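You operate a simulated robot arm through the tools that you are given. There is no shell and no other tool.

You are at the controls of a simulated robot arm. One attempt, no reset.

## Task
Drain the juicer into the glass with the green base.
Fine: peel off the cone on to the table; then spout shut, tray out. Set down upright: what you pick out.

The check looks at the end state, three seconds after you hand in, the way a careful person would. Anything else that was tipped, shoved, dropped, spilled or broken makes it a failure.

## Robot
A 7-joint arm with a two-finger parallel gripper, fixed in place. Base frame: the origin is on the floor under the middle of its stand, x ahead of it, y to its left, z up; the work surface is at about z = 750. Readings come in mm, rad, newtons and seconds.
With the tool pointing down near the work surface it reaches from about 100 to 660 mm from the base axis. Its first joint turns from -1.152 to 1.152 rad. Payload 1.57 kg.
Tool frame: the origin (TCP) lies between the finger pads and is the grasp point; the fingertips stand 30 mm ahead of it; z points along the fingers, y is the line along which they close. Largest opening 80 mm; finger width 17, thickness 12; the body of the gripper, 40 by 82 mm, starts 80 mm behind the TCP.
Orientation is told as [roll, pitch, yaw] about the base's x, y, z axes, in that order, counted from this pose: with the fingers straight down and closing along the base's y, the tool's x points along the base's -x, its y along +y and its z along -z.

## Interface
- The arm moves only by the tool nudge_tool. Its argument "moves" is a list of rows, each a list of 7 numbers: the turn, a rotation vector about the base's x, y, z in rad, then the shift along the base's x, y, z in mm, then the gripper command, from -1 (fully open) to 1 (shut), values between in proportion. In form: [[ax, ay, az, dx, dy, dz, gripper], ...]. A call has 1 to 20 rows; each row is the pose to reach, as a shift and turn from the pose commanded when the call began. Each row takes 0.2 s and may step no farther than 50 mm and 0.15 rad from the row before; otherwise, or with a gripper value out of range, the whole call is refused. Where a pose cannot be reached the arm comes as near as it can. A force on the tool above 40 N (or 10 N above the force at the start of the call, whichever is more), or a blocked arm, ends the call early, and 0.2 s more pass. Each finger travels about 72 mm/s and halts on what it meets, pressing with about 31 N; the grip force reading is that of the motor and also rises with nothing between the fingers. The clock runs only during rows and for 0.2 s after the last one: add rows that repeat a pose to give the fingers time. The reply holds the time, the measured pose of the TCP, the force on the tool along the base axes, the opening and the grip force, in the units named above and with some noise, with the torque about the TCP (base axes, N m) and any sound that the robot's microphone picked up.
- Cameras (640 x 400 px; columns grow to the right, rows downward): "scene" is fixed at [41.9, 430.5, 1409.7]; the picture's right is [-0.85, -0.52, 0.00], its down [-0.37, 0.60, -0.71] and it looks along [0.37, -0.61, -0.70] (base axes); focal length 243 px, centre (320, 200). "wrist" rides on the gripper at [72, -7, -122] in the tool frame; the picture's right is [0.09, 1.00, 0.00], its down [-0.84, 0.08, -0.54] and it looks along [-0.54, 0.05, 0.84] (tool axes); focal length 238 px, centre (320, 200). There is no depth. A picture from a camera that has moved, and an enlarged one, comes with that camera's place and axes in the base frame and with its lens.
- get_image(camera): a new picture of that camera. The clock stands still meanwhile.
- close_up(camera, box): a new picture of the part [left, top, right, bottom] of that camera's present view, enlarged. The clock stands still meanwhile.
- close_job(): hands the job in; it is judged then, once.

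Nothing tells you positions but the pictures and the camera data. Unless the task says otherwise, let go and move clear before handing in.

The tools are called after "Emit:" as a command line: name --pt "numbers of a row" for each row, then --argument value for the rest, lists and objects as JSON in quotes. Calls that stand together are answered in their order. nudge_tool: Moves the arm, as the interface text tells. Its arguments: {"type":"object","properties":{"moves":{"type":"array"}},"required":["moves"]} The other tools are called the same way: get_image (camera) takes a picture; close_up (camera, box) takes an enlarged picture of a part of a camera's view; close_job () hands the job in.

At the start:

```text
clock: 0.0
eef_pos: [374.4, -100.0, 1175.2]
tool_rot: [0.0, 0.0, 0.0]
wrist_force: [-0.6, -0.4, -0.6]
moment: [0.0, -0.03, -0.02]
width: 79.9
grip_force: 0.0
```

scene: 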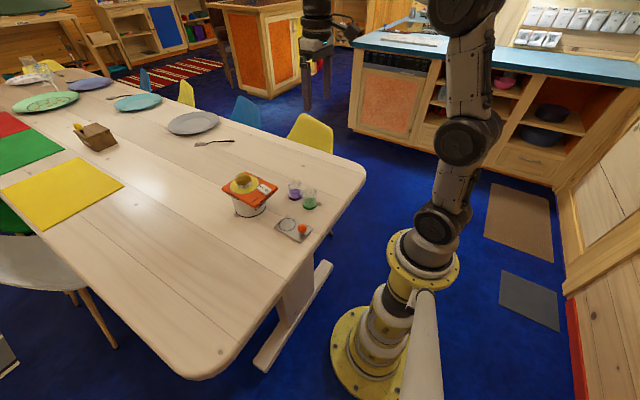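
wrist: 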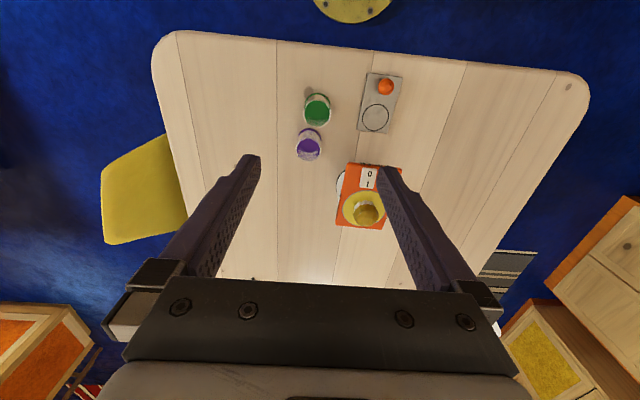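

I see a table with a juicer (white body, orange tray, yellow cone), two glasses (purple and green base), and a small gray plate with a ring and an orange knob. I'll enlarge the views to understand the mechanism first.

Emit:
close_up --camera "scene" --box '[210, 155, 340, 255]'

Emit:
close_up --camera "wrist" --box '[270, 50, 430, 250]'

```text
4.00 times, centred on (275, 205) of scene
camera zoom: at [41.9, 430.5, 1409.7], right [-0.85, -0.52, 0.0], down [-0.37, 0.6, -0.71], along [0.37, -0.61, -0.7], focal length 972 px, centre (500, 180)
```

zoom: 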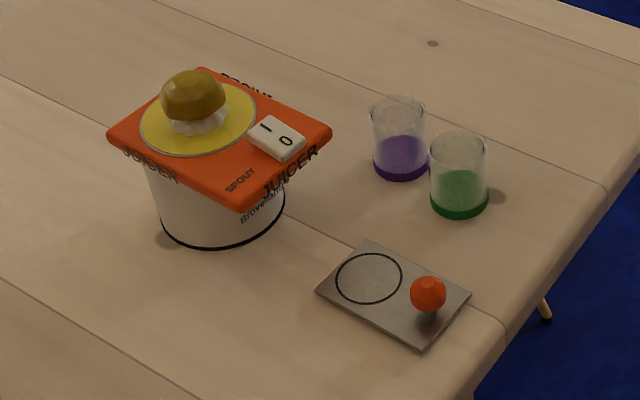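

```text
2.00 times, centred on (350, 150) of wrist
camera zoom: at [303.7, -106.6, 1297.4], right [-0.09, 1.0, 0.0], down [0.84, 0.08, 0.54], along [0.54, 0.05, -0.84], focal length 477 px, centre (260, 300)
```

zoom: 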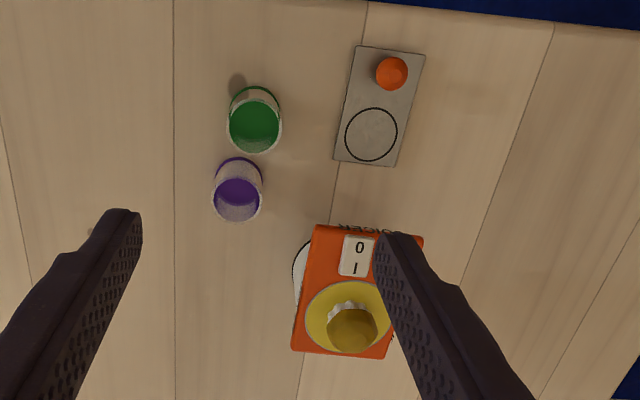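

I take the tray (grey plate with ring and knob) to be at about x 422 (ring) / 358 (knob), y 27. The juicer is around (590, 22), the green glass near (408, -99) and the purple one near (480, -107). I'll move the wrist camera to look at the front of the juicer.

Emit:
nudge_tool --pt "0 0 0 -15 25 -35 -1" --pt "0 0 0 -30 50 -70 -1" --pt "0 0 0 -45 75 -105 -1" --pt "0 0 0 -60 100 -140 -1" --pt "0 0 0 -75 125 -175 -1" --pt "0 0 0 -75 125 -175 -1"

Emit:
get_image --camera "wrist"

```text
clock: 1.4
eef_pos: [296.0, 24.9, 997.7]
tool_rot: [0.0, -0.001, 0.0]
wrist_force: [0.4, 0.1, -0.1]
moment: [0.01, 0.02, 0.02]
width: 79.6
grip_force: 0.1
```

```text
taken
camera wrist: at [225.1, 18.2, 1120.4], right [-0.09, 1.0, 0.0], down [0.84, 0.08, 0.54], along [0.54, 0.05, -0.84], focal length 238 px, centre (320, 200)
```

wrist: 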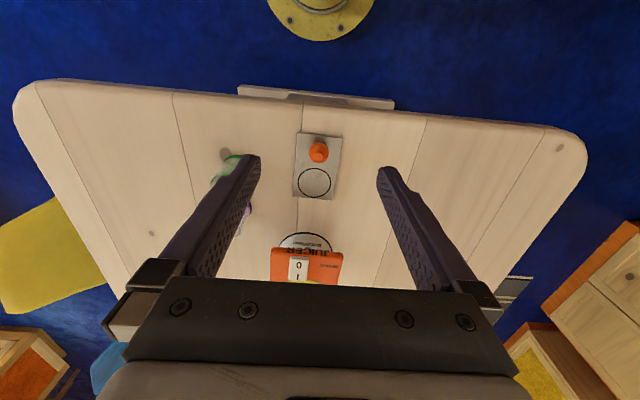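

The grey tray with the knob lies in line with the juicer. I'll tilt the tool so the wrist camera looks more horizontally at the juicer's front, to see the spout and any opening.

Emit:
nudge_tool --pt "0 -0.15 0 0 0 -20 -1" --pt "0 -0.3 0 0 0 -40 -1" --pt "0 -0.45 0 0 0 -60 -1" --pt "0 -0.6 0 0 0 -80 -1" --pt "0 -0.7 0 0 0 -90 -1" --pt "0 -0.7 0 0 0 -90 -1"

Emit:
get_image --camera "wrist"

Emit:
get_image --camera "scene"

```text
clock: 2.8
eef_pos: [301.5, 27.1, 908.8]
tool_rot: [0.001, -0.702, -0.001]
wrist_force: [-0.8, 0.3, 0.0]
moment: [-0.01, 0.02, -0.02]
width: 79.8
grip_force: 0.1
```

```text
taken
camera wrist: at [167.9, 20.2, 955.8], right [-0.07, 1.0, -0.06], down [0.29, 0.08, 0.95], along [0.95, 0.05, -0.29], focal length 238 px, centre (320, 200)
```

wrist: 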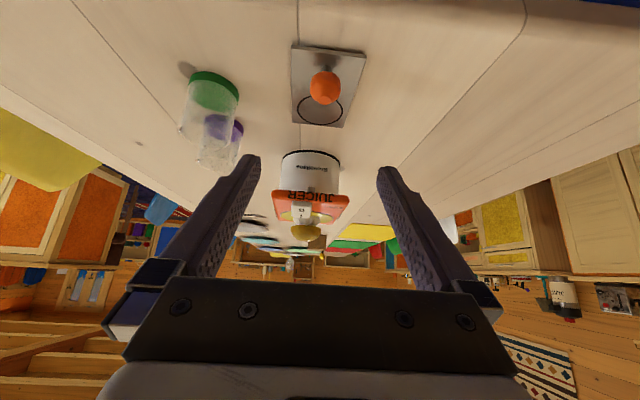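

```text
taken
```

scene: 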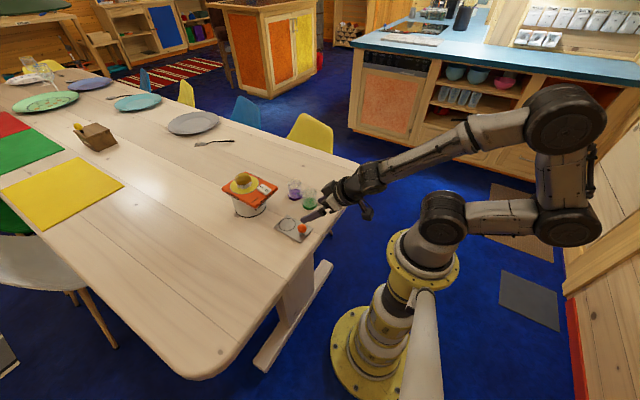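

Emit:
close_up --camera "wrist" --box '[262, 130, 372, 250]'

Emit:
close_up --camera "wrist" --box '[170, 40, 380, 180]'

```text
3.33 times, centred on (317, 190) of wrist
camera zoom: at [167.9, 20.2, 955.8], right [-0.07, 1.0, -0.06], down [0.29, 0.08, 0.95], along [0.95, 0.05, -0.29], focal length 794 px, centre (330, 233)
```

zoom: 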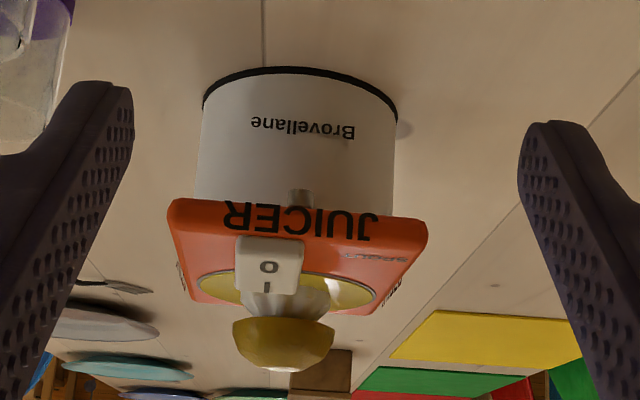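

```text
2.86 times, centred on (275, 110) of wrist
camera zoom: at [167.9, 20.2, 955.8], right [-0.07, 1.0, -0.06], down [0.29, 0.08, 0.95], along [0.95, 0.05, -0.29], focal length 681 px, centre (449, 457)
```

zoom: 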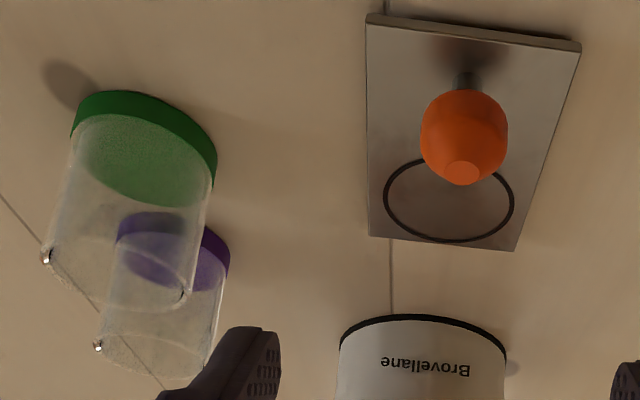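

The picture is inverted (tool tilted), but it's clear: a white body, an orange lid overhanging toward the robot with a grey spout under it at about x 511, a white 0/I rocker on the lid front, and a yellow half peel sitting on the white cone at about (598, 20) with its rim near z 880. I'll return the tool to vertical and look from over the juicer, to locate the peel and read the rocker.

Emit:
nudge_tool --pt "0 0.12 0 0 0 30 -1" --pt "0 0.24 0 20 0 60 -1" --pt "0 0.36 0 50 0 90 -1" --pt "0 0.48 0 85 0 105 -1" --pt "0 0.6 0 125 0 105 -1" --pt "0 0.7 0 165 -3 105 -1" --pt "0 0.7 0 205 -3 105 -1" --pt "0 0.7 0 230 -3 105 -1" --pt "0 0.7 0 230 -3 105 -1"

Emit:
get_image --camera "wrist"

Emit:
close_up --camera "wrist" --box '[240, 60, 400, 280]'

```text
clock: 4.8
eef_pos: [530.7, 20.1, 1013.8]
tool_rot: [0.0, 0.001, -0.001]
wrist_force: [0.2, -0.4, 1.1]
moment: [-0.01, 0.0, 0.01]
width: 79.9
grip_force: 0.0
```

```text
taken
camera wrist: at [459.9, 13.2, 1136.6], right [-0.09, 1.0, 0.0], down [0.84, 0.08, 0.54], along [0.54, 0.05, -0.84], focal length 238 px, centre (320, 200)
```

wrist: 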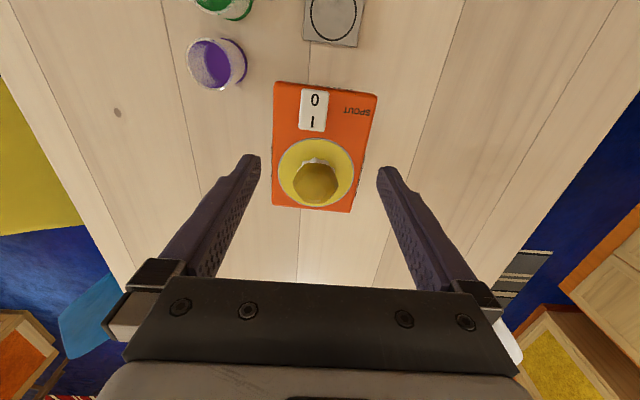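

```text
1.82 times, centred on (320, 170) of wrist
camera zoom: at [459.9, 13.2, 1136.6], right [-0.09, 1.0, 0.0], down [0.84, 0.08, 0.54], along [0.54, 0.05, -0.84], focal length 433 px, centre (320, 254)
```

zoom: 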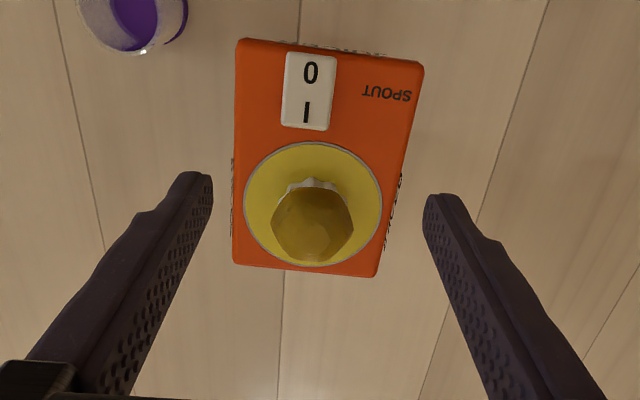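

The peel centre comes out at about (597, 20.5), with its rim at roughly z 876 and top at 903. The rocker sits at about (518, 11) with "0" toward the robot and "I" toward the cone. I'll move over the peel and descend partway, then check in the scene camera.

Emit:
nudge_tool --pt "0 0 0 33 0 0 -1" --pt "0 0 0 66 0.5 0 -1" --pt "0 0 0 66 0.5 -30 -1" --pt "0 0 0 66 0.5 -60 -1" --pt "0 0 0 66 0.5 -90 -1" --pt "0 0 0 66 0.5 -90 -1"

Emit:
close_up --camera "scene" --box '[200, 140, 310, 225]'

Emit:
get_image --camera "wrist"

```text
clock: 6.2
eef_pos: [598.7, 24.1, 924.9]
tool_rot: [-0.001, 0.001, 0.0]
wrist_force: [-0.9, 0.4, 0.5]
moment: [-0.03, 0.01, 0.04]
width: 79.8
grip_force: 0.0
```

```text
4.71 times, centred on (255, 182) of scene
camera zoom: at [41.9, 430.5, 1409.7], right [-0.85, -0.52, 0.0], down [-0.37, 0.6, -0.71], along [0.37, -0.61, -0.7], focal length 1144 px, centre (626, 282)
```

zoom: 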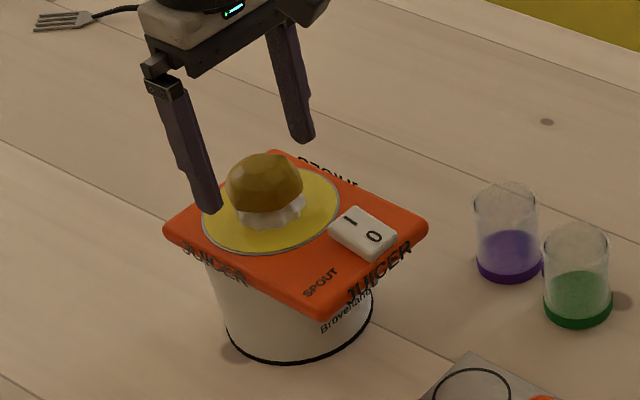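

```text
taken
camera wrist: at [525.8, 17.4, 1047.3], right [-0.09, 1.0, 0.0], down [0.84, 0.08, 0.54], along [0.54, 0.05, -0.84], focal length 238 px, centre (320, 200)
```

wrist: 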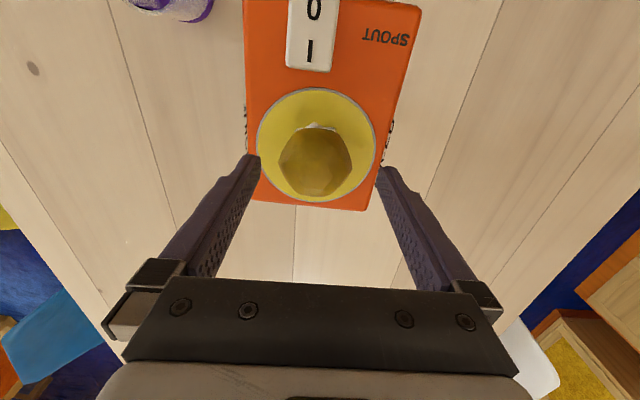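

The peel is between the open fingers, about 3 mm off centre in y. I'll correct, lower so the fingertips sit just below the peel rim, and check before closing.

Emit:
nudge_tool --pt "0 0 0 -2 -3.5 -10 -1" --pt "0 0 0 -2 -3.5 -20 -1" --pt "0 0 0 -2 -3.5 -20 -1"

Emit:
close_up --camera "scene" --box '[220, 155, 290, 210]'

Emit:
get_image --camera "wrist"

```text
clock: 7.0
eef_pos: [594.3, 18.9, 904.5]
tool_rot: [-0.001, -0.001, -0.001]
wrist_force: [-0.5, 0.0, -0.4]
moment: [0.01, -0.02, 0.0]
width: 80.1
grip_force: 0.1
```

```text
7.27 times, centred on (255, 182) of scene
camera zoom: at [41.9, 430.5, 1409.7], right [-0.85, -0.52, 0.0], down [-0.37, 0.6, -0.71], along [0.37, -0.61, -0.7], focal length 1768 px, centre (793, 327)
```

zoom: 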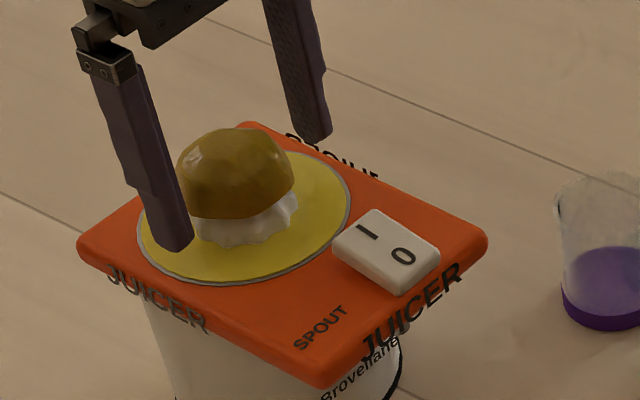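

```text
taken
camera wrist: at [523.4, 12.3, 1027.0], right [-0.09, 1.0, 0.0], down [0.84, 0.08, 0.54], along [0.54, 0.05, -0.84], focal length 238 px, centre (320, 200)
```

wrist: 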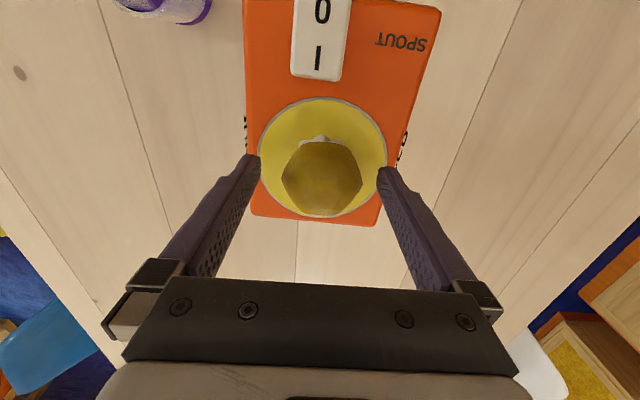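

The fingertips are about at rim height. I'll shift 1.5 mm in y, lower 2 mm, and close on the peel.

Emit:
nudge_tool --pt "0 0 0 0 1.5 -2 -1" --pt "0 0 0 0 1.5 -2 -0.5" --pt "0 0 0 0 1.5 -2 -0.3" --pt "0 0 0 0 1.5 -2 0" --pt "0 0 0 0 1.5 -2 0.3" --pt "0 0 0 0 1.5 -2 0.3" --pt "0 0 0 0 1.5 -2 0.3"

Emit:
close_up --camera "scene" --box '[220, 155, 290, 210]'

```text
clock: 8.6
eef_pos: [595.7, 19.2, 901.9]
tool_rot: [-0.001, -0.001, 0.0]
wrist_force: [-0.5, 0.2, 0.5]
moment: [0.0, 0.02, -0.01]
width: 54.5
grip_force: 31.3
```

```text
7.27 times, centred on (255, 182) of scene
camera zoom: at [41.9, 430.5, 1409.7], right [-0.85, -0.52, 0.0], down [-0.37, 0.6, -0.71], along [0.37, -0.61, -0.7], focal length 1768 px, centre (793, 327)
```

zoom: 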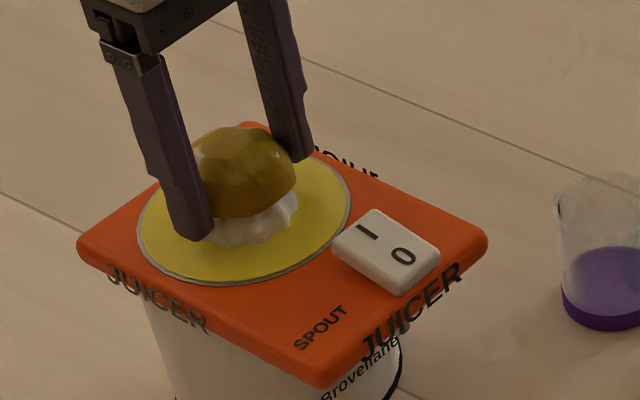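

The peel is held at 54.5 mm. I'll lift straight up slowly.

Emit:
nudge_tool --pt "0 0 0 0 0 6 0.3" --pt "0 0 0 0 0 12 0.3" --pt "0 0 0 0 0 20 0.3" --pt "0 0 0 0 0 32 0.3" --pt "0 0 0 0 0 48 0.3" --pt "0 0 0 0 0 70 0.3" --pt "0 0 0 0 0 70 0.3"

Emit:
close_up --camera "scene" --box '[210, 135, 310, 220]'

Emit:
get_image --camera "wrist"

```text
clock: 10.2
eef_pos: [593.9, 20.5, 973.8]
tool_rot: [0.0, 0.002, 0.0]
wrist_force: [0.2, 0.8, 0.1]
moment: [-0.04, -0.01, 0.02]
width: 54.6
grip_force: 31.2
```

```text
4.71 times, centred on (260, 178) of scene
camera zoom: at [41.9, 430.5, 1409.7], right [-0.85, -0.52, 0.0], down [-0.37, 0.6, -0.71], along [0.37, -0.61, -0.7], focal length 1144 px, centre (602, 306)
```

zoom: 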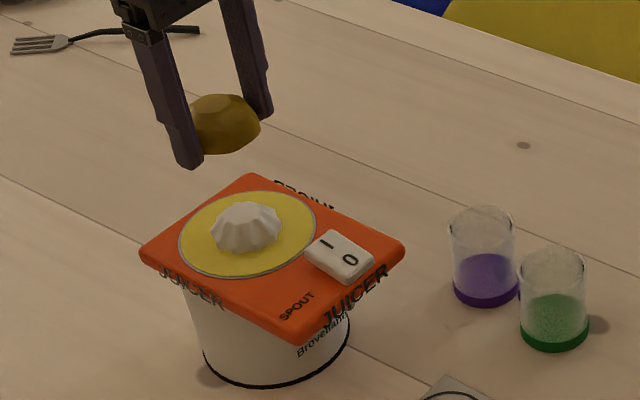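

```text
taken
camera wrist: at [522.7, 13.4, 1095.8], right [-0.09, 1.0, 0.0], down [0.84, 0.08, 0.54], along [0.54, 0.05, -0.84], focal length 238 px, centre (320, 200)
```

wrist: 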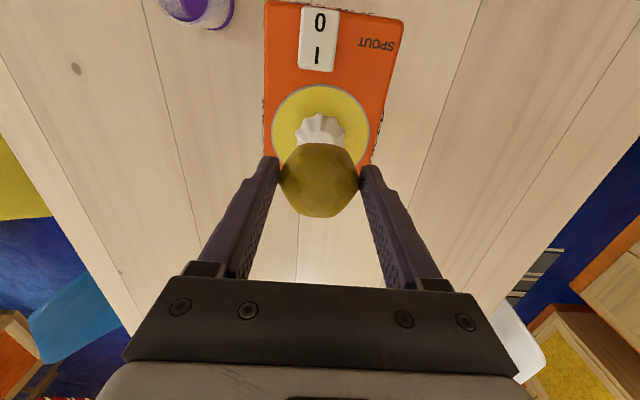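

The peel is off the cone. Next I'll carry it clear of everything to the open table at about (500, 170) and lower it to just over the surface.

Emit:
nudge_tool --pt "0 0 0 0 35 0 0.3" --pt "0 0 0 -15 75 0 0.3" --pt "0 0 0 -45 105 0 0.3" --pt "0 0 0 -75 135 -10 0.3" --pt "0 0 0 -94 150 -40 0.3" --pt "0 0 0 -94 150 -75 0.3" --pt "0 0 0 -94 150 -110 0.3" --pt "0 0 0 -94 150 -145 0.3" --pt "0 0 0 -94 150 -170 0.3" --pt "0 0 0 -94 150 -185 0.3" --pt "0 0 0 -94 150 -185 0.3"

Emit:
close_up --camera "scene" --box '[170, 170, 280, 260]'

Emit:
get_image --camera "wrist"

```text
clock: 12.6
eef_pos: [499.5, 169.8, 787.9]
tool_rot: [-0.001, -0.001, -0.001]
wrist_force: [0.2, 0.2, -0.6]
moment: [0.01, 0.01, 0.02]
width: 54.8
grip_force: 30.7
```

```text
4.44 times, centred on (225, 215) of scene
camera zoom: at [41.9, 430.5, 1409.7], right [-0.85, -0.52, 0.0], down [-0.37, 0.6, -0.71], along [0.37, -0.61, -0.7], focal length 1080 px, centre (742, 133)
```

zoom: 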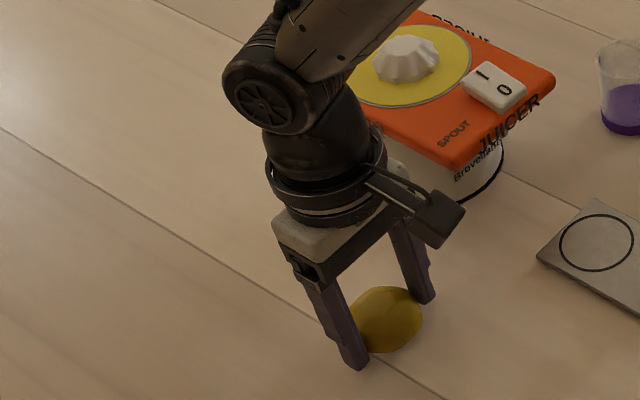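

```text
taken
camera wrist: at [429.1, 163.4, 909.9], right [-0.09, 1.0, 0.0], down [0.84, 0.08, 0.54], along [0.54, 0.05, -0.84], focal length 238 px, centre (320, 200)
```

wrist: 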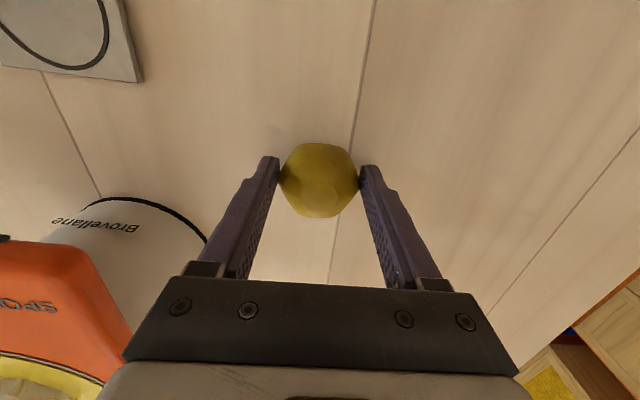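

The peel is a few millimetres above the table. I'll go down in small steps, reading force.

Emit:
nudge_tool --pt "0 0 0 0 0 -3 0.3" --pt "0 0 0 0 0 -6 0.3" --pt "0 0 0 0 0 -6 0.3"

Emit:
close_up --camera "scene" --box '[215, 210, 275, 260]'

```text
clock: 13.4
eef_pos: [500.0, 168.9, 782.6]
tool_rot: [0.001, 0.0, 0.0]
wrist_force: [0.9, 0.6, -0.6]
moment: [-0.03, -0.01, -0.01]
width: 54.8
grip_force: 30.5
```

```text
8.00 times, centred on (245, 235) of scene
camera zoom: at [41.9, 430.5, 1409.7], right [-0.85, -0.52, 0.0], down [-0.37, 0.6, -0.71], along [0.37, -0.61, -0.7], focal length 1944 px, centre (920, -80)
```

zoom: 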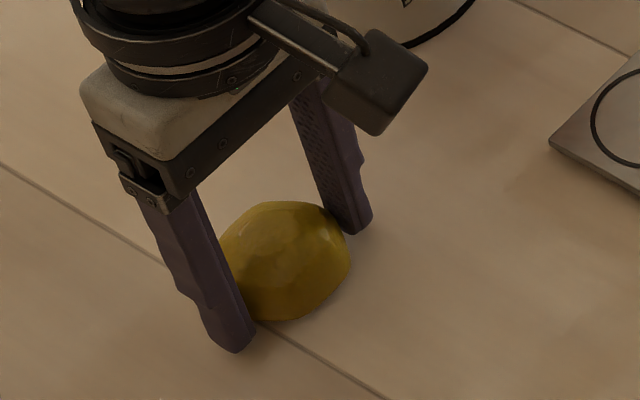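

Emit:
nudge_tool --pt "0 0 0 0 0 -1 0.3" --pt "0 0 0 0 0 -2 0.3" --pt "0 0 0 0 0 -2 0.3"

```text
clock: 14.2
eef_pos: [500.7, 170.6, 780.0]
tool_rot: [-0.001, -0.001, 0.0]
wrist_force: [-0.4, 0.7, 0.1]
moment: [0.02, 0.02, 0.03]
width: 54.8
grip_force: 30.8
```

There's still no contact force, so I'll go down a touch further.

Emit:
nudge_tool --pt "0 0 0 0 0 -1 0.3" --pt "0 0 0 0 0 -2 0.3" --pt "0 0 0 0 0 -2 0.3"

```text
clock: 15.0
eef_pos: [500.4, 169.7, 779.5]
tool_rot: [0.0, -0.001, 0.001]
wrist_force: [-5.0, -2.8, 12.6]
moment: [-0.31, 0.29, -0.13]
width: 54.9
grip_force: 31.3
```

Contact at 12.6 N. I'll ease up 1 mm, open, and then rise straight up.

Emit:
nudge_tool --pt "0 0 0 0 0 1 0.3" --pt "0 0 0 0 0 1 0.3" --pt "0 0 0 0 0 1 -0.45" --pt "0 0 0 0 0 1 -0.7" --pt "0 0 0 0 0 1 -1" --pt "0 0 0 0 0 1 -1"

Emit:
close_up --camera "scene" --box '[215, 210, 275, 260]'

Emit:
get_image --camera "wrist"

```text
clock: 16.4
eef_pos: [500.7, 169.3, 780.6]
tool_rot: [-0.001, 0.001, 0.0]
wrist_force: [-1.5, -2.2, 12.8]
moment: [0.44, 0.07, 0.15]
width: 77.4
grip_force: 0.0
```

```text
8.00 times, centred on (245, 235) of scene
camera zoom: at [41.7, 430.4, 1409.8], right [-0.85, -0.52, 0.0], down [-0.37, 0.6, -0.71], along [0.37, -0.61, -0.7], focal length 1944 px, centre (920, -80)
```

zoom: 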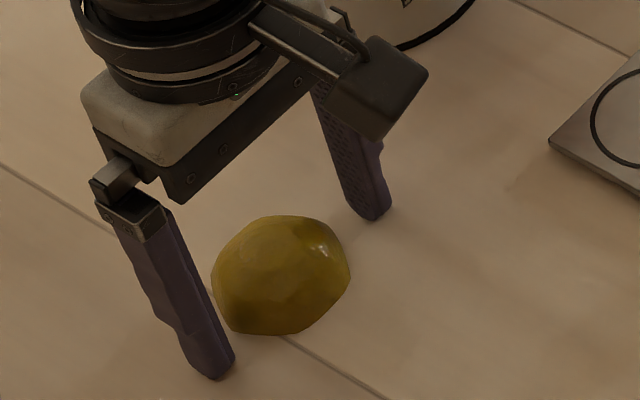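

```text
taken
camera wrist: at [429.0, 162.5, 902.0], right [-0.09, 1.0, 0.0], down [0.84, 0.08, 0.54], along [0.54, 0.05, -0.84], focal length 238 px, centre (320, 200)
```

wrist: 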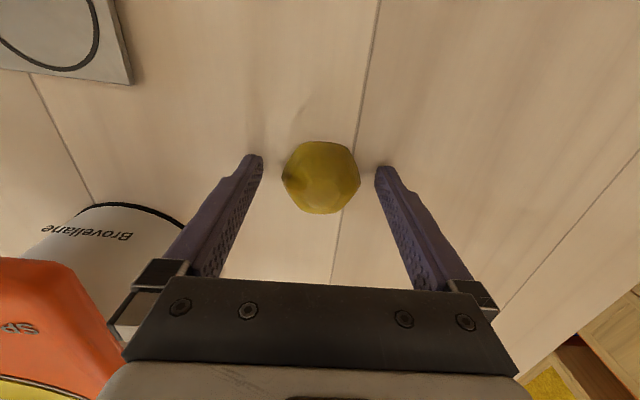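

The peel is set down dome-up on the table. I'll rise and move over toward the green-based glass to locate it precisely.

Emit:
nudge_tool --pt "0 0 0 0 0 15 -1" --pt "0 0 0 0 0 45 -1" --pt "0 0 0 0 0 90 -1" --pt "0 0 0 0 0 135 -1" --pt "0 0 0 -10 -20 170 -1" --pt "0 0 0 -30 -60 185 -1" --pt "0 0 0 -50 -100 185 -1" --pt "0 0 0 -70 -140 185 -1" --pt "0 0 0 -85 -180 185 -1" --pt "0 0 0 -100 -220 185 -1" --pt "0 0 0 -110 -250 185 -1" --pt "0 0 0 -115 -269 185 -1" --pt "0 0 0 -115 -269 185 -1"

Emit:
get_image --camera "wrist"

Emit:
close_up --camera "wrist" --box '[240, 60, 400, 200]'

Emit:
close_up --camera "scene" --box '[210, 155, 340, 255]'

```text
clock: 19.2
eef_pos: [385.5, -99.9, 965.3]
tool_rot: [0.001, 0.001, 0.0]
wrist_force: [0.8, -0.1, 0.0]
moment: [0.02, -0.04, 0.01]
width: 79.9
grip_force: 0.1
```

```text
taken
camera wrist: at [314.7, -106.7, 1087.1], right [-0.09, 1.0, 0.0], down [0.84, 0.08, 0.54], along [0.54, 0.05, -0.84], focal length 238 px, centre (320, 200)
```

wrist: 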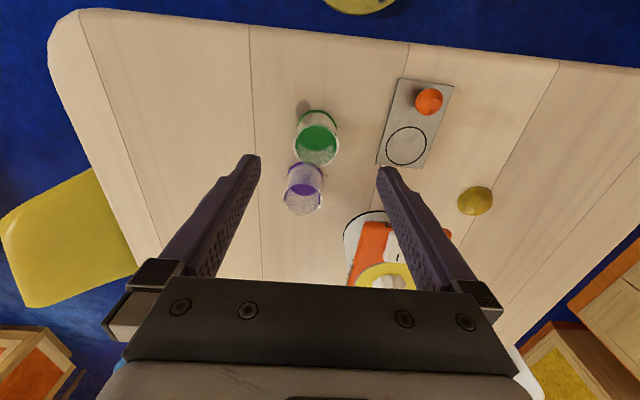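

```text
2.86 times, centred on (320, 130) of wrist
camera zoom: at [314.7, -106.7, 1087.1], right [-0.09, 1.0, 0.0], down [0.84, 0.08, 0.54], along [0.54, 0.05, -0.84], focal length 681 px, centre (320, 400)
```

zoom: 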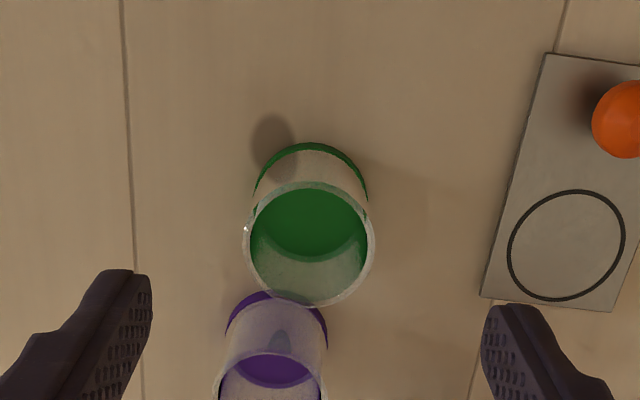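

```text
4.00 times, centred on (275, 205) of scene
camera zoom: at [41.9, 430.5, 1409.7], right [-0.85, -0.52, 0.0], down [-0.37, 0.6, -0.71], along [0.37, -0.61, -0.7], focal length 972 px, centre (500, 180)
```

zoom: 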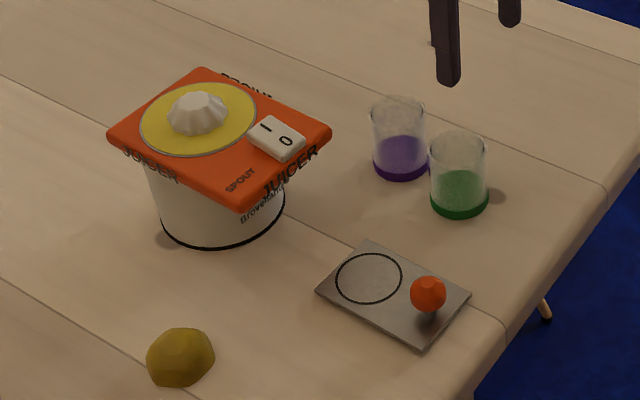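

The glass with the green base is empty and stands at about (412, -102), with its rim near z 820. The tray ring is at about (424, 29). I'll move over the glass and stop just above the rim to check alignment.

Emit:
nudge_tool --pt "0 0 0 13 -1 -25 -1" --pt "0 0 0 26 -2 -50 -1" --pt "0 0 0 26 -2 -75 -1" --pt "0 0 0 26 -2 -98 -1" --pt "0 0 0 26 -2 -98 -1"

Emit:
get_image --camera "wrist"

Emit:
close_up --camera "scene" --box '[270, 150, 350, 220]'

```text
clock: 20.4
eef_pos: [412.3, -99.3, 867.9]
tool_rot: [-0.001, 0.0, 0.0]
wrist_force: [0.4, 0.3, -0.8]
moment: [0.01, 0.01, 0.01]
width: 80.0
grip_force: 0.0
```

```text
taken
camera wrist: at [341.3, -106.5, 990.4], right [-0.09, 1.0, 0.0], down [0.84, 0.08, 0.54], along [0.54, 0.05, -0.84], focal length 238 px, centre (320, 200)
```

wrist: 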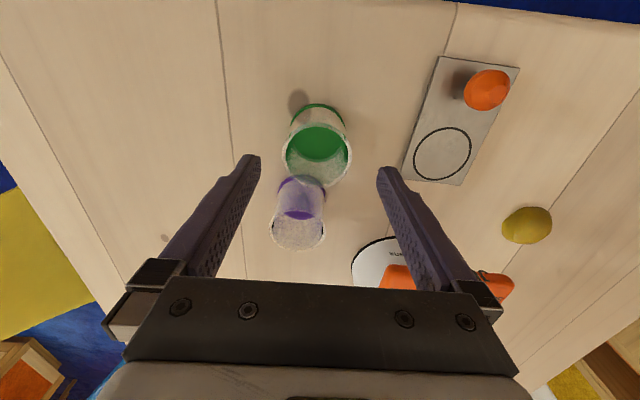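

```text
5.71 times, centred on (310, 185) of scene
camera zoom: at [41.9, 430.5, 1409.7], right [-0.85, -0.52, 0.0], down [-0.37, 0.6, -0.71], along [0.37, -0.61, -0.7], focal length 1389 px, centre (377, 286)
```

zoom: 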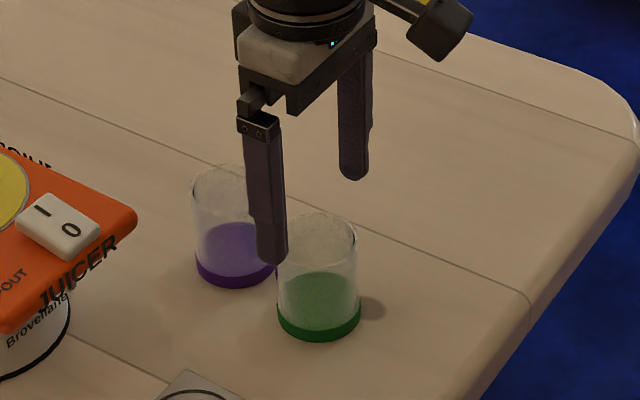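

The TCP is centred in x but about 2.5 mm off in y. I'll correct, descend so the fingertips are above the green base ring, and close gently.

Emit:
nudge_tool --pt "0 0 0 -0.5 -2.5 -15 -1" --pt "0 0 0 -0.5 -2.5 -35 -1" --pt "0 0 0 -0.5 -2.5 -55 -1" --pt "0 0 0 -0.5 -2.5 -72 -1" --pt "0 0 0 -0.5 -2.5 -72 -1"

Emit:
get_image --camera "wrist"

Emit:
close_up --camera "scene" --box '[270, 150, 350, 220]'

```text
clock: 21.6
eef_pos: [409.2, -104.2, 793.5]
tool_rot: [0.0, -0.001, -0.001]
wrist_force: [-0.4, 0.0, -0.2]
moment: [0.01, -0.02, -0.02]
width: 80.0
grip_force: 0.1
```

```text
taken
camera wrist: at [338.2, -110.7, 914.9], right [-0.09, 1.0, 0.0], down [0.84, 0.08, 0.54], along [0.54, 0.05, -0.84], focal length 238 px, centre (320, 200)
```

wrist: 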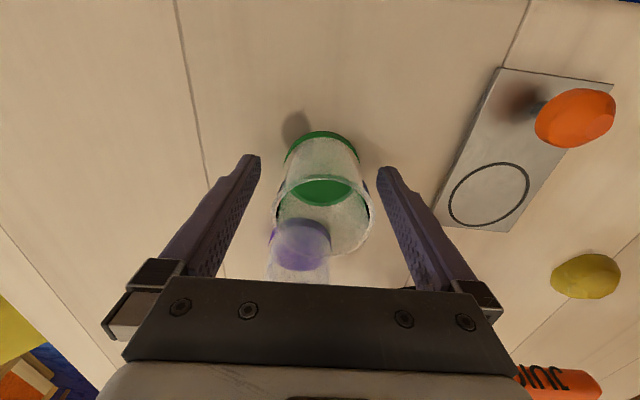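

```text
5.71 times, centred on (310, 185) of scene
camera zoom: at [41.9, 430.5, 1409.7], right [-0.85, -0.52, 0.0], down [-0.37, 0.6, -0.71], along [0.37, -0.61, -0.7], focal length 1389 px, centre (377, 286)
```

zoom: 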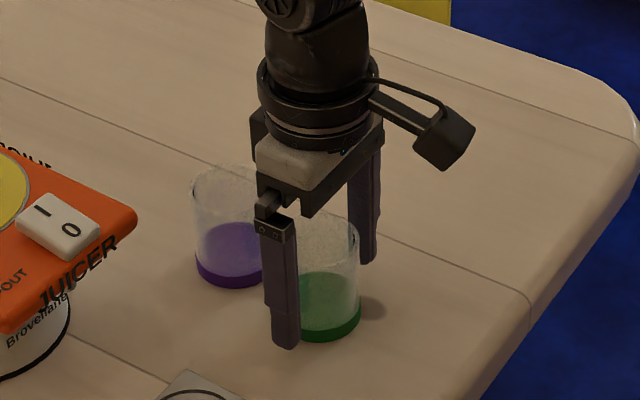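

Emit:
nudge_tool --pt "0 0 0 1.5 2 0 -1" --pt "0 0 0 1.5 2 0 -0.7" --pt "0 0 0 1.5 2 0 -0.5" --pt "0 0 0 1.5 2 0 -0.4" --pt "0 0 0 1.5 2 0 -0.3" --pt "0 0 0 1.5 2 0 -0.1" --pt "0 0 0 1.5 2 0 0" --pt "0 0 0 1.5 2 0 0"

Emit:
get_image --camera "wrist"

Emit:
close_up --camera "scene" --box '[270, 150, 350, 220]'

```text
clock: 23.4
eef_pos: [411.4, -100.8, 792.4]
tool_rot: [-0.001, 0.001, 0.0]
wrist_force: [0.0, -0.1, -0.4]
moment: [-0.01, 0.01, -0.02]
width: 53.6
grip_force: 30.6
```

```text
taken
camera wrist: at [340.1, -108.3, 915.4], right [-0.09, 1.0, 0.0], down [0.84, 0.08, 0.54], along [0.54, 0.05, -0.84], focal length 238 px, centre (320, 200)
```

wrist: 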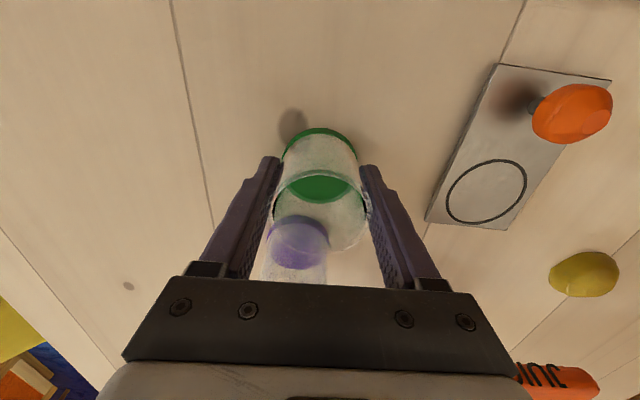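

```text
5.71 times, centred on (310, 185) of scene
camera zoom: at [41.9, 430.5, 1409.7], right [-0.85, -0.52, 0.0], down [-0.37, 0.6, -0.71], along [0.37, -0.61, -0.7], focal length 1389 px, centre (377, 286)
```

zoom: 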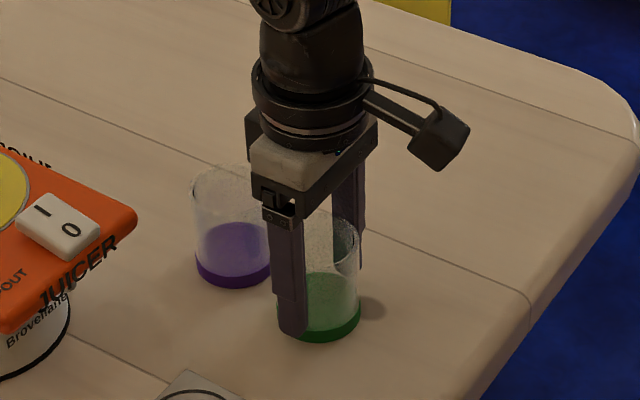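

The glass is held at 53.6 mm. I'll lift it straight up 60 mm, then carry it over most of the way to the tray ring and check.

Emit:
nudge_tool --pt "0 0 0 0 0 8 0" --pt "0 0 0 0 0 20 0" --pt "0 0 0 0 0 40 0" --pt "0 0 0 0 0 60 0" --pt "0 0 0 3 15 60 0" --pt "0 0 0 6 35 60 0" --pt "0 0 0 9 55 60 0" --pt "0 0 0 9 65 60 0" --pt "0 0 0 9 65 60 0"

Emit:
get_image --camera "wrist"

Emit:
close_up --camera "scene" --box '[230, 150, 340, 245]'

```text
clock: 25.4
eef_pos: [420.6, -36.4, 853.2]
tool_rot: [0.0, -0.001, 0.001]
wrist_force: [-0.8, 0.7, -1.1]
moment: [0.01, -0.01, 0.01]
width: 53.3
grip_force: 31.0
```

```text
taken
camera wrist: at [350.0, -43.5, 975.9], right [-0.09, 1.0, 0.0], down [0.84, 0.08, 0.54], along [0.54, 0.05, -0.84], focal length 238 px, centre (320, 200)
```

wrist: 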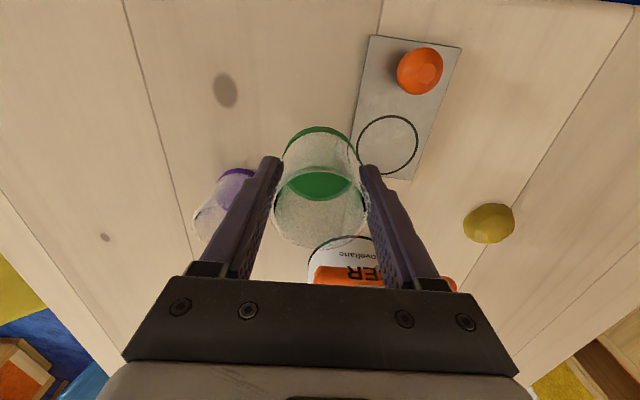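

```text
4.21 times, centred on (285, 198) of scene
camera zoom: at [41.9, 430.6, 1409.7], right [-0.85, -0.52, 0.0], down [-0.37, 0.6, -0.71], along [0.37, -0.61, -0.7], focal length 1023 px, centre (467, 210)
```

zoom: 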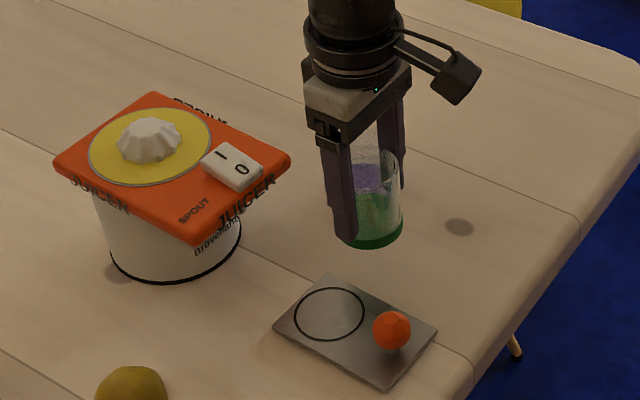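

The tray ring is at about (423, 29) and the tray is aligned with the x axis. I'll carry the glass over the ring and lower it to just above the tray.

Emit:
nudge_tool --pt "0 0 0 0 20 0 0" --pt "0 0 0 1 45 0 0" --pt "0 0 0 2 65 0 0" --pt "0 0 0 2 65 -15 0" --pt "0 0 0 2 65 -30 0" --pt "0 0 0 2 65 -42 0" --pt "0 0 0 2 65 -46 0" --pt "0 0 0 2 65 -46 0"

Emit:
get_image --camera "wrist"

Emit:
close_up --camera "scene" --box '[250, 190, 330, 250]'

```text
clock: 27.2
eef_pos: [422.5, 29.6, 807.9]
tool_rot: [0.0, 0.001, -0.001]
wrist_force: [0.4, 0.1, -1.1]
moment: [0.01, -0.02, 0.0]
width: 53.5
grip_force: 31.0
```

```text
taken
camera wrist: at [351.2, 23.6, 930.5], right [-0.09, 1.0, 0.0], down [0.84, 0.08, 0.54], along [0.54, 0.05, -0.84], focal length 238 px, centre (320, 200)
```

wrist: 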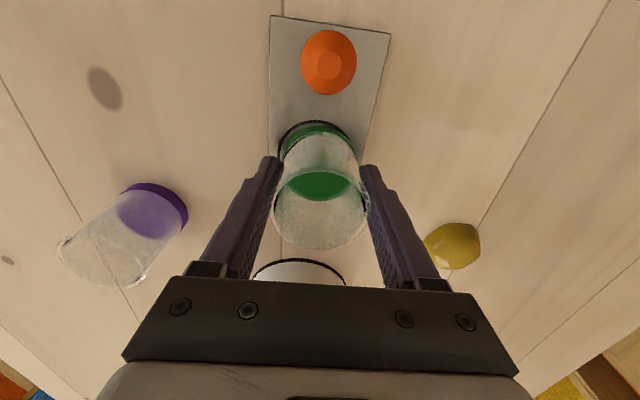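

```text
6.67 times, centred on (290, 220) of scene
camera zoom: at [41.9, 430.5, 1409.7], right [-0.85, -0.52, 0.0], down [-0.37, 0.6, -0.71], along [0.37, -0.61, -0.7], focal length 1620 px, centre (520, 67)
```

zoom: 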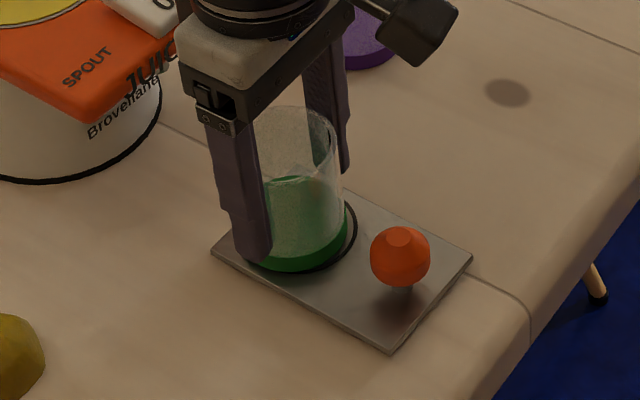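

The glass is centred over the ring within a millimetre. I'll lower it in small steps until I feel contact.

Emit:
nudge_tool --pt "0 0 0 0 0 -3 0" --pt "0 0 0 0 0 -6 0" --pt "0 0 0 0 0 -6 0"

```text
clock: 28.0
eef_pos: [424.1, 29.9, 805.0]
tool_rot: [0.001, -0.006, 0.0]
wrist_force: [0.0, -2.7, 14.0]
moment: [-0.11, -0.41, -0.08]
width: 53.7
grip_force: 31.3
```

Contact is felt at about TCP z 805 (14 N), so the tray is around 10 mm thick. I'll ease off slightly and check the picture before releasing.

Emit:
nudge_tool --pt "0 0 0 0 0 2 0" --pt "0 0 0 0 0 2 0"

Emit:
close_up --camera "scene" --box '[265, 195, 325, 245]'

Emit:
close_up --camera "wrist" --box '[240, 80, 400, 260]'

```text
clock: 28.6
eef_pos: [423.2, 31.5, 805.2]
tool_rot: [0.0, -0.002, 0.0]
wrist_force: [0.7, -0.1, 5.4]
moment: [-0.01, -0.22, -0.01]
width: 53.2
grip_force: 31.3
```

```text
8.00 times, centred on (295, 220) of scene
camera zoom: at [41.9, 430.5, 1409.7], right [-0.85, -0.52, 0.0], down [-0.37, 0.6, -0.71], along [0.37, -0.61, -0.7], focal length 1944 px, centre (520, 40)
```

zoom: 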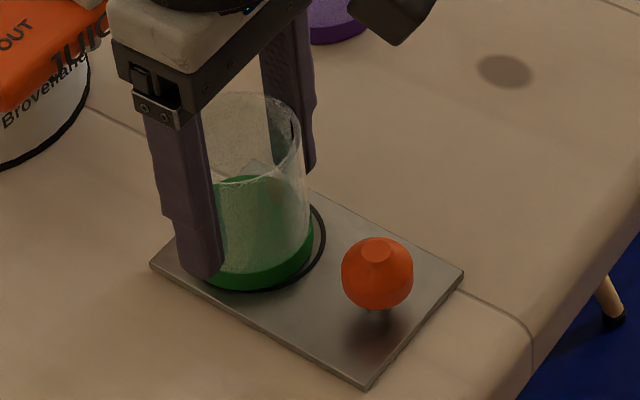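

```text
2.22 times, centred on (320, 170) of wrist
camera zoom: at [351.5, 23.1, 927.1], right [-0.09, 1.0, 0.0], down [0.84, 0.08, 0.54], along [0.54, 0.05, -0.84], focal length 530 px, centre (320, 267)
```

zoom: 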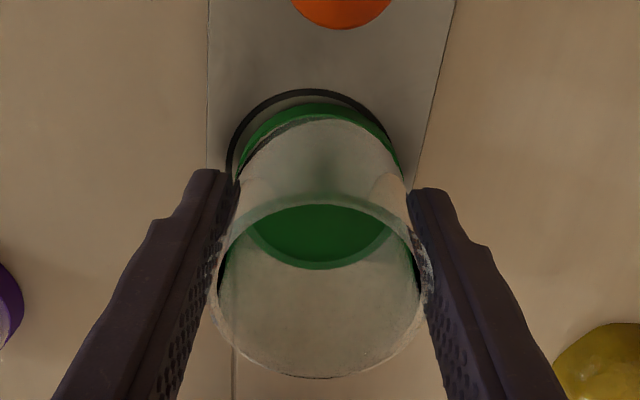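

The glass sits about 3 mm too far in +y and 2 mm in +x relative to the ring. I'll lift it 3 mm, shift, and set it back down.

Emit:
nudge_tool --pt "0 0 0 0 0 3 0" --pt "0 0 0 -2 -3.5 3 0" --pt "0 0 0 -2 -3.5 3 0" --pt "0 0 0 -2 -3.5 1 0" --pt "0 0 0 -2 -3.5 0 0" --pt "0 0 0 -2 -3.5 0 0"

Emit:
close_up --camera "scene" --box '[265, 195, 325, 245]'

Emit:
close_up --camera "wrist" --box '[240, 80, 400, 260]'

```text
clock: 30.0
eef_pos: [422.9, 25.6, 805.5]
tool_rot: [0.0, -0.002, 0.001]
wrist_force: [0.1, -0.4, 5.8]
moment: [-0.01, -0.2, -0.01]
width: 53.4
grip_force: 31.6
```

```text
8.00 times, centred on (295, 220) of scene
camera zoom: at [41.9, 430.5, 1409.7], right [-0.85, -0.52, 0.0], down [-0.37, 0.6, -0.71], along [0.37, -0.61, -0.7], focal length 1944 px, centre (520, 40)
```

zoom: 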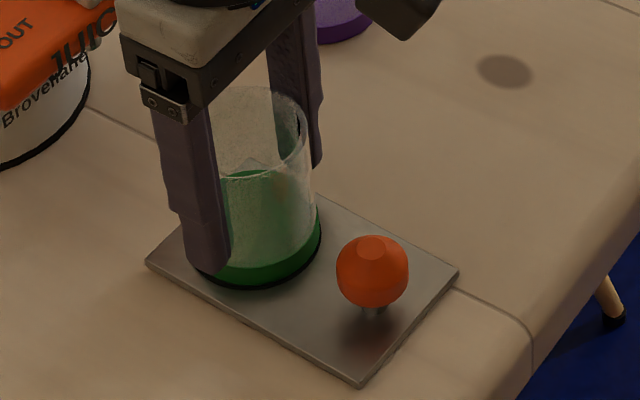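

```text
2.22 times, centred on (320, 170) of wrist
camera zoom: at [350.7, 19.4, 926.9], right [-0.09, 1.0, 0.0], down [0.84, 0.08, 0.54], along [0.54, 0.05, -0.84], focal length 530 px, centre (320, 267)
```

zoom: 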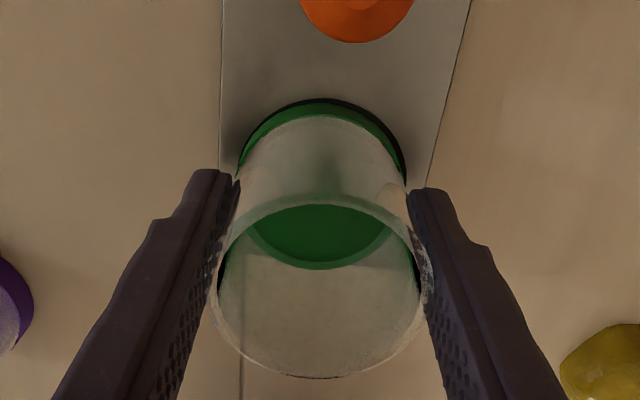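

The glass is now centred on the ring. I'll release it slowly and rise straight up.

Emit:
nudge_tool --pt "0 0 0 0 0 1 0" --pt "0 0 0 0 0 1 -0.4" --pt "0 0 0 0 0 1 -0.6" --pt "0 0 0 0 0 1 -1" --pt "0 0 0 0 0 1 -1" --pt "0 0 0 0 0 1 -1"

Emit:
close_up --camera "scene" --box '[265, 195, 325, 245]'

Emit:
get_image --camera "wrist"

```text
clock: 31.4
eef_pos: [421.6, 26.3, 804.9]
tool_rot: [0.0, -0.001, 0.0]
wrist_force: [0.0, -0.2, -0.2]
moment: [-0.02, 0.01, 0.0]
width: 80.1
grip_force: 0.1
```

```text
8.00 times, centred on (295, 220) of scene
camera zoom: at [41.9, 430.5, 1409.7], right [-0.85, -0.52, 0.0], down [-0.37, 0.6, -0.71], along [0.37, -0.61, -0.7], focal length 1944 px, centre (520, 40)
```

zoom: 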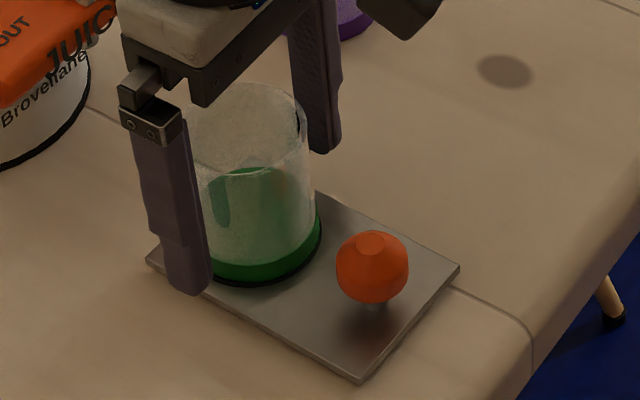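

```text
taken
camera wrist: at [349.9, 19.5, 927.6], right [-0.09, 1.0, 0.0], down [0.84, 0.08, 0.54], along [0.54, 0.05, -0.84], focal length 238 px, centre (320, 200)
```

wrist: 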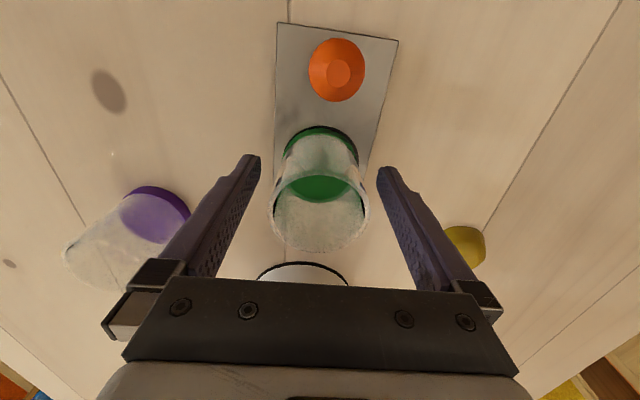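

The glass stands on the ring. I'll back off and look nearly horizontally at the glass and the spout to compare the rim height with the spout tip.

Emit:
nudge_tool --pt "0 0 0 0 0 30 -1" --pt "0 0 0 0 0 60 -1" --pt "0 0 0 0 0 95 -1" --pt "0 -0.15 0 -30 0 95 -1" --pt "0 -0.3 0 -60 0 95 -1" --pt "0 -0.45 0 -80 0 95 -1" --pt "0 -0.6 0 -90 0 90 -1" --pt "0 -0.75 0 -90 0 75 -1" --pt "0 -0.9 0 -90 0 60 -1" --pt "0 -0.9 0 -90 0 50 -1" --pt "0 -0.9 0 -90 0 50 -1"

Emit:
get_image --camera "wrist"

Emit:
get_image --camera "scene"

```text
clock: 33.8
eef_pos: [333.2, 25.3, 854.3]
tool_rot: [0.009, -0.897, -0.024]
wrist_force: [-0.3, 0.7, -0.3]
moment: [-0.12, 0.05, -0.08]
width: 80.0
grip_force: 0.0
out of reach, approached as far as the arm can: row 8, 9
```

```text
taken
camera wrist: at [192.9, 21.3, 873.0], right [-0.04, 1.0, -0.07], down [0.1, 0.07, 0.99], along [0.99, 0.03, -0.1], focal length 238 px, centre (320, 200)
```

wrist: 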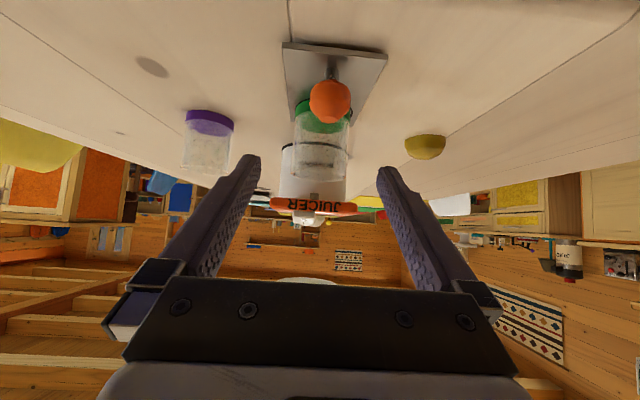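

```text
taken
```

scene: 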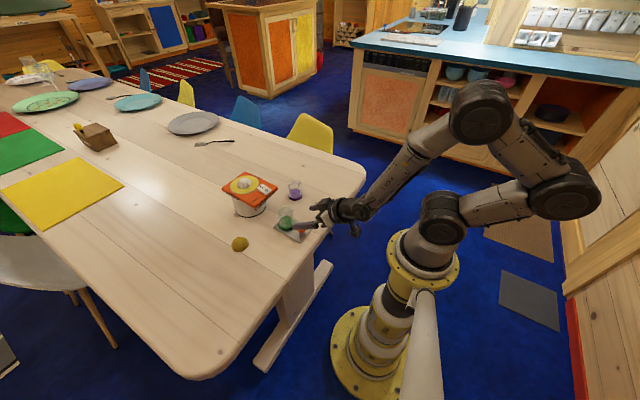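

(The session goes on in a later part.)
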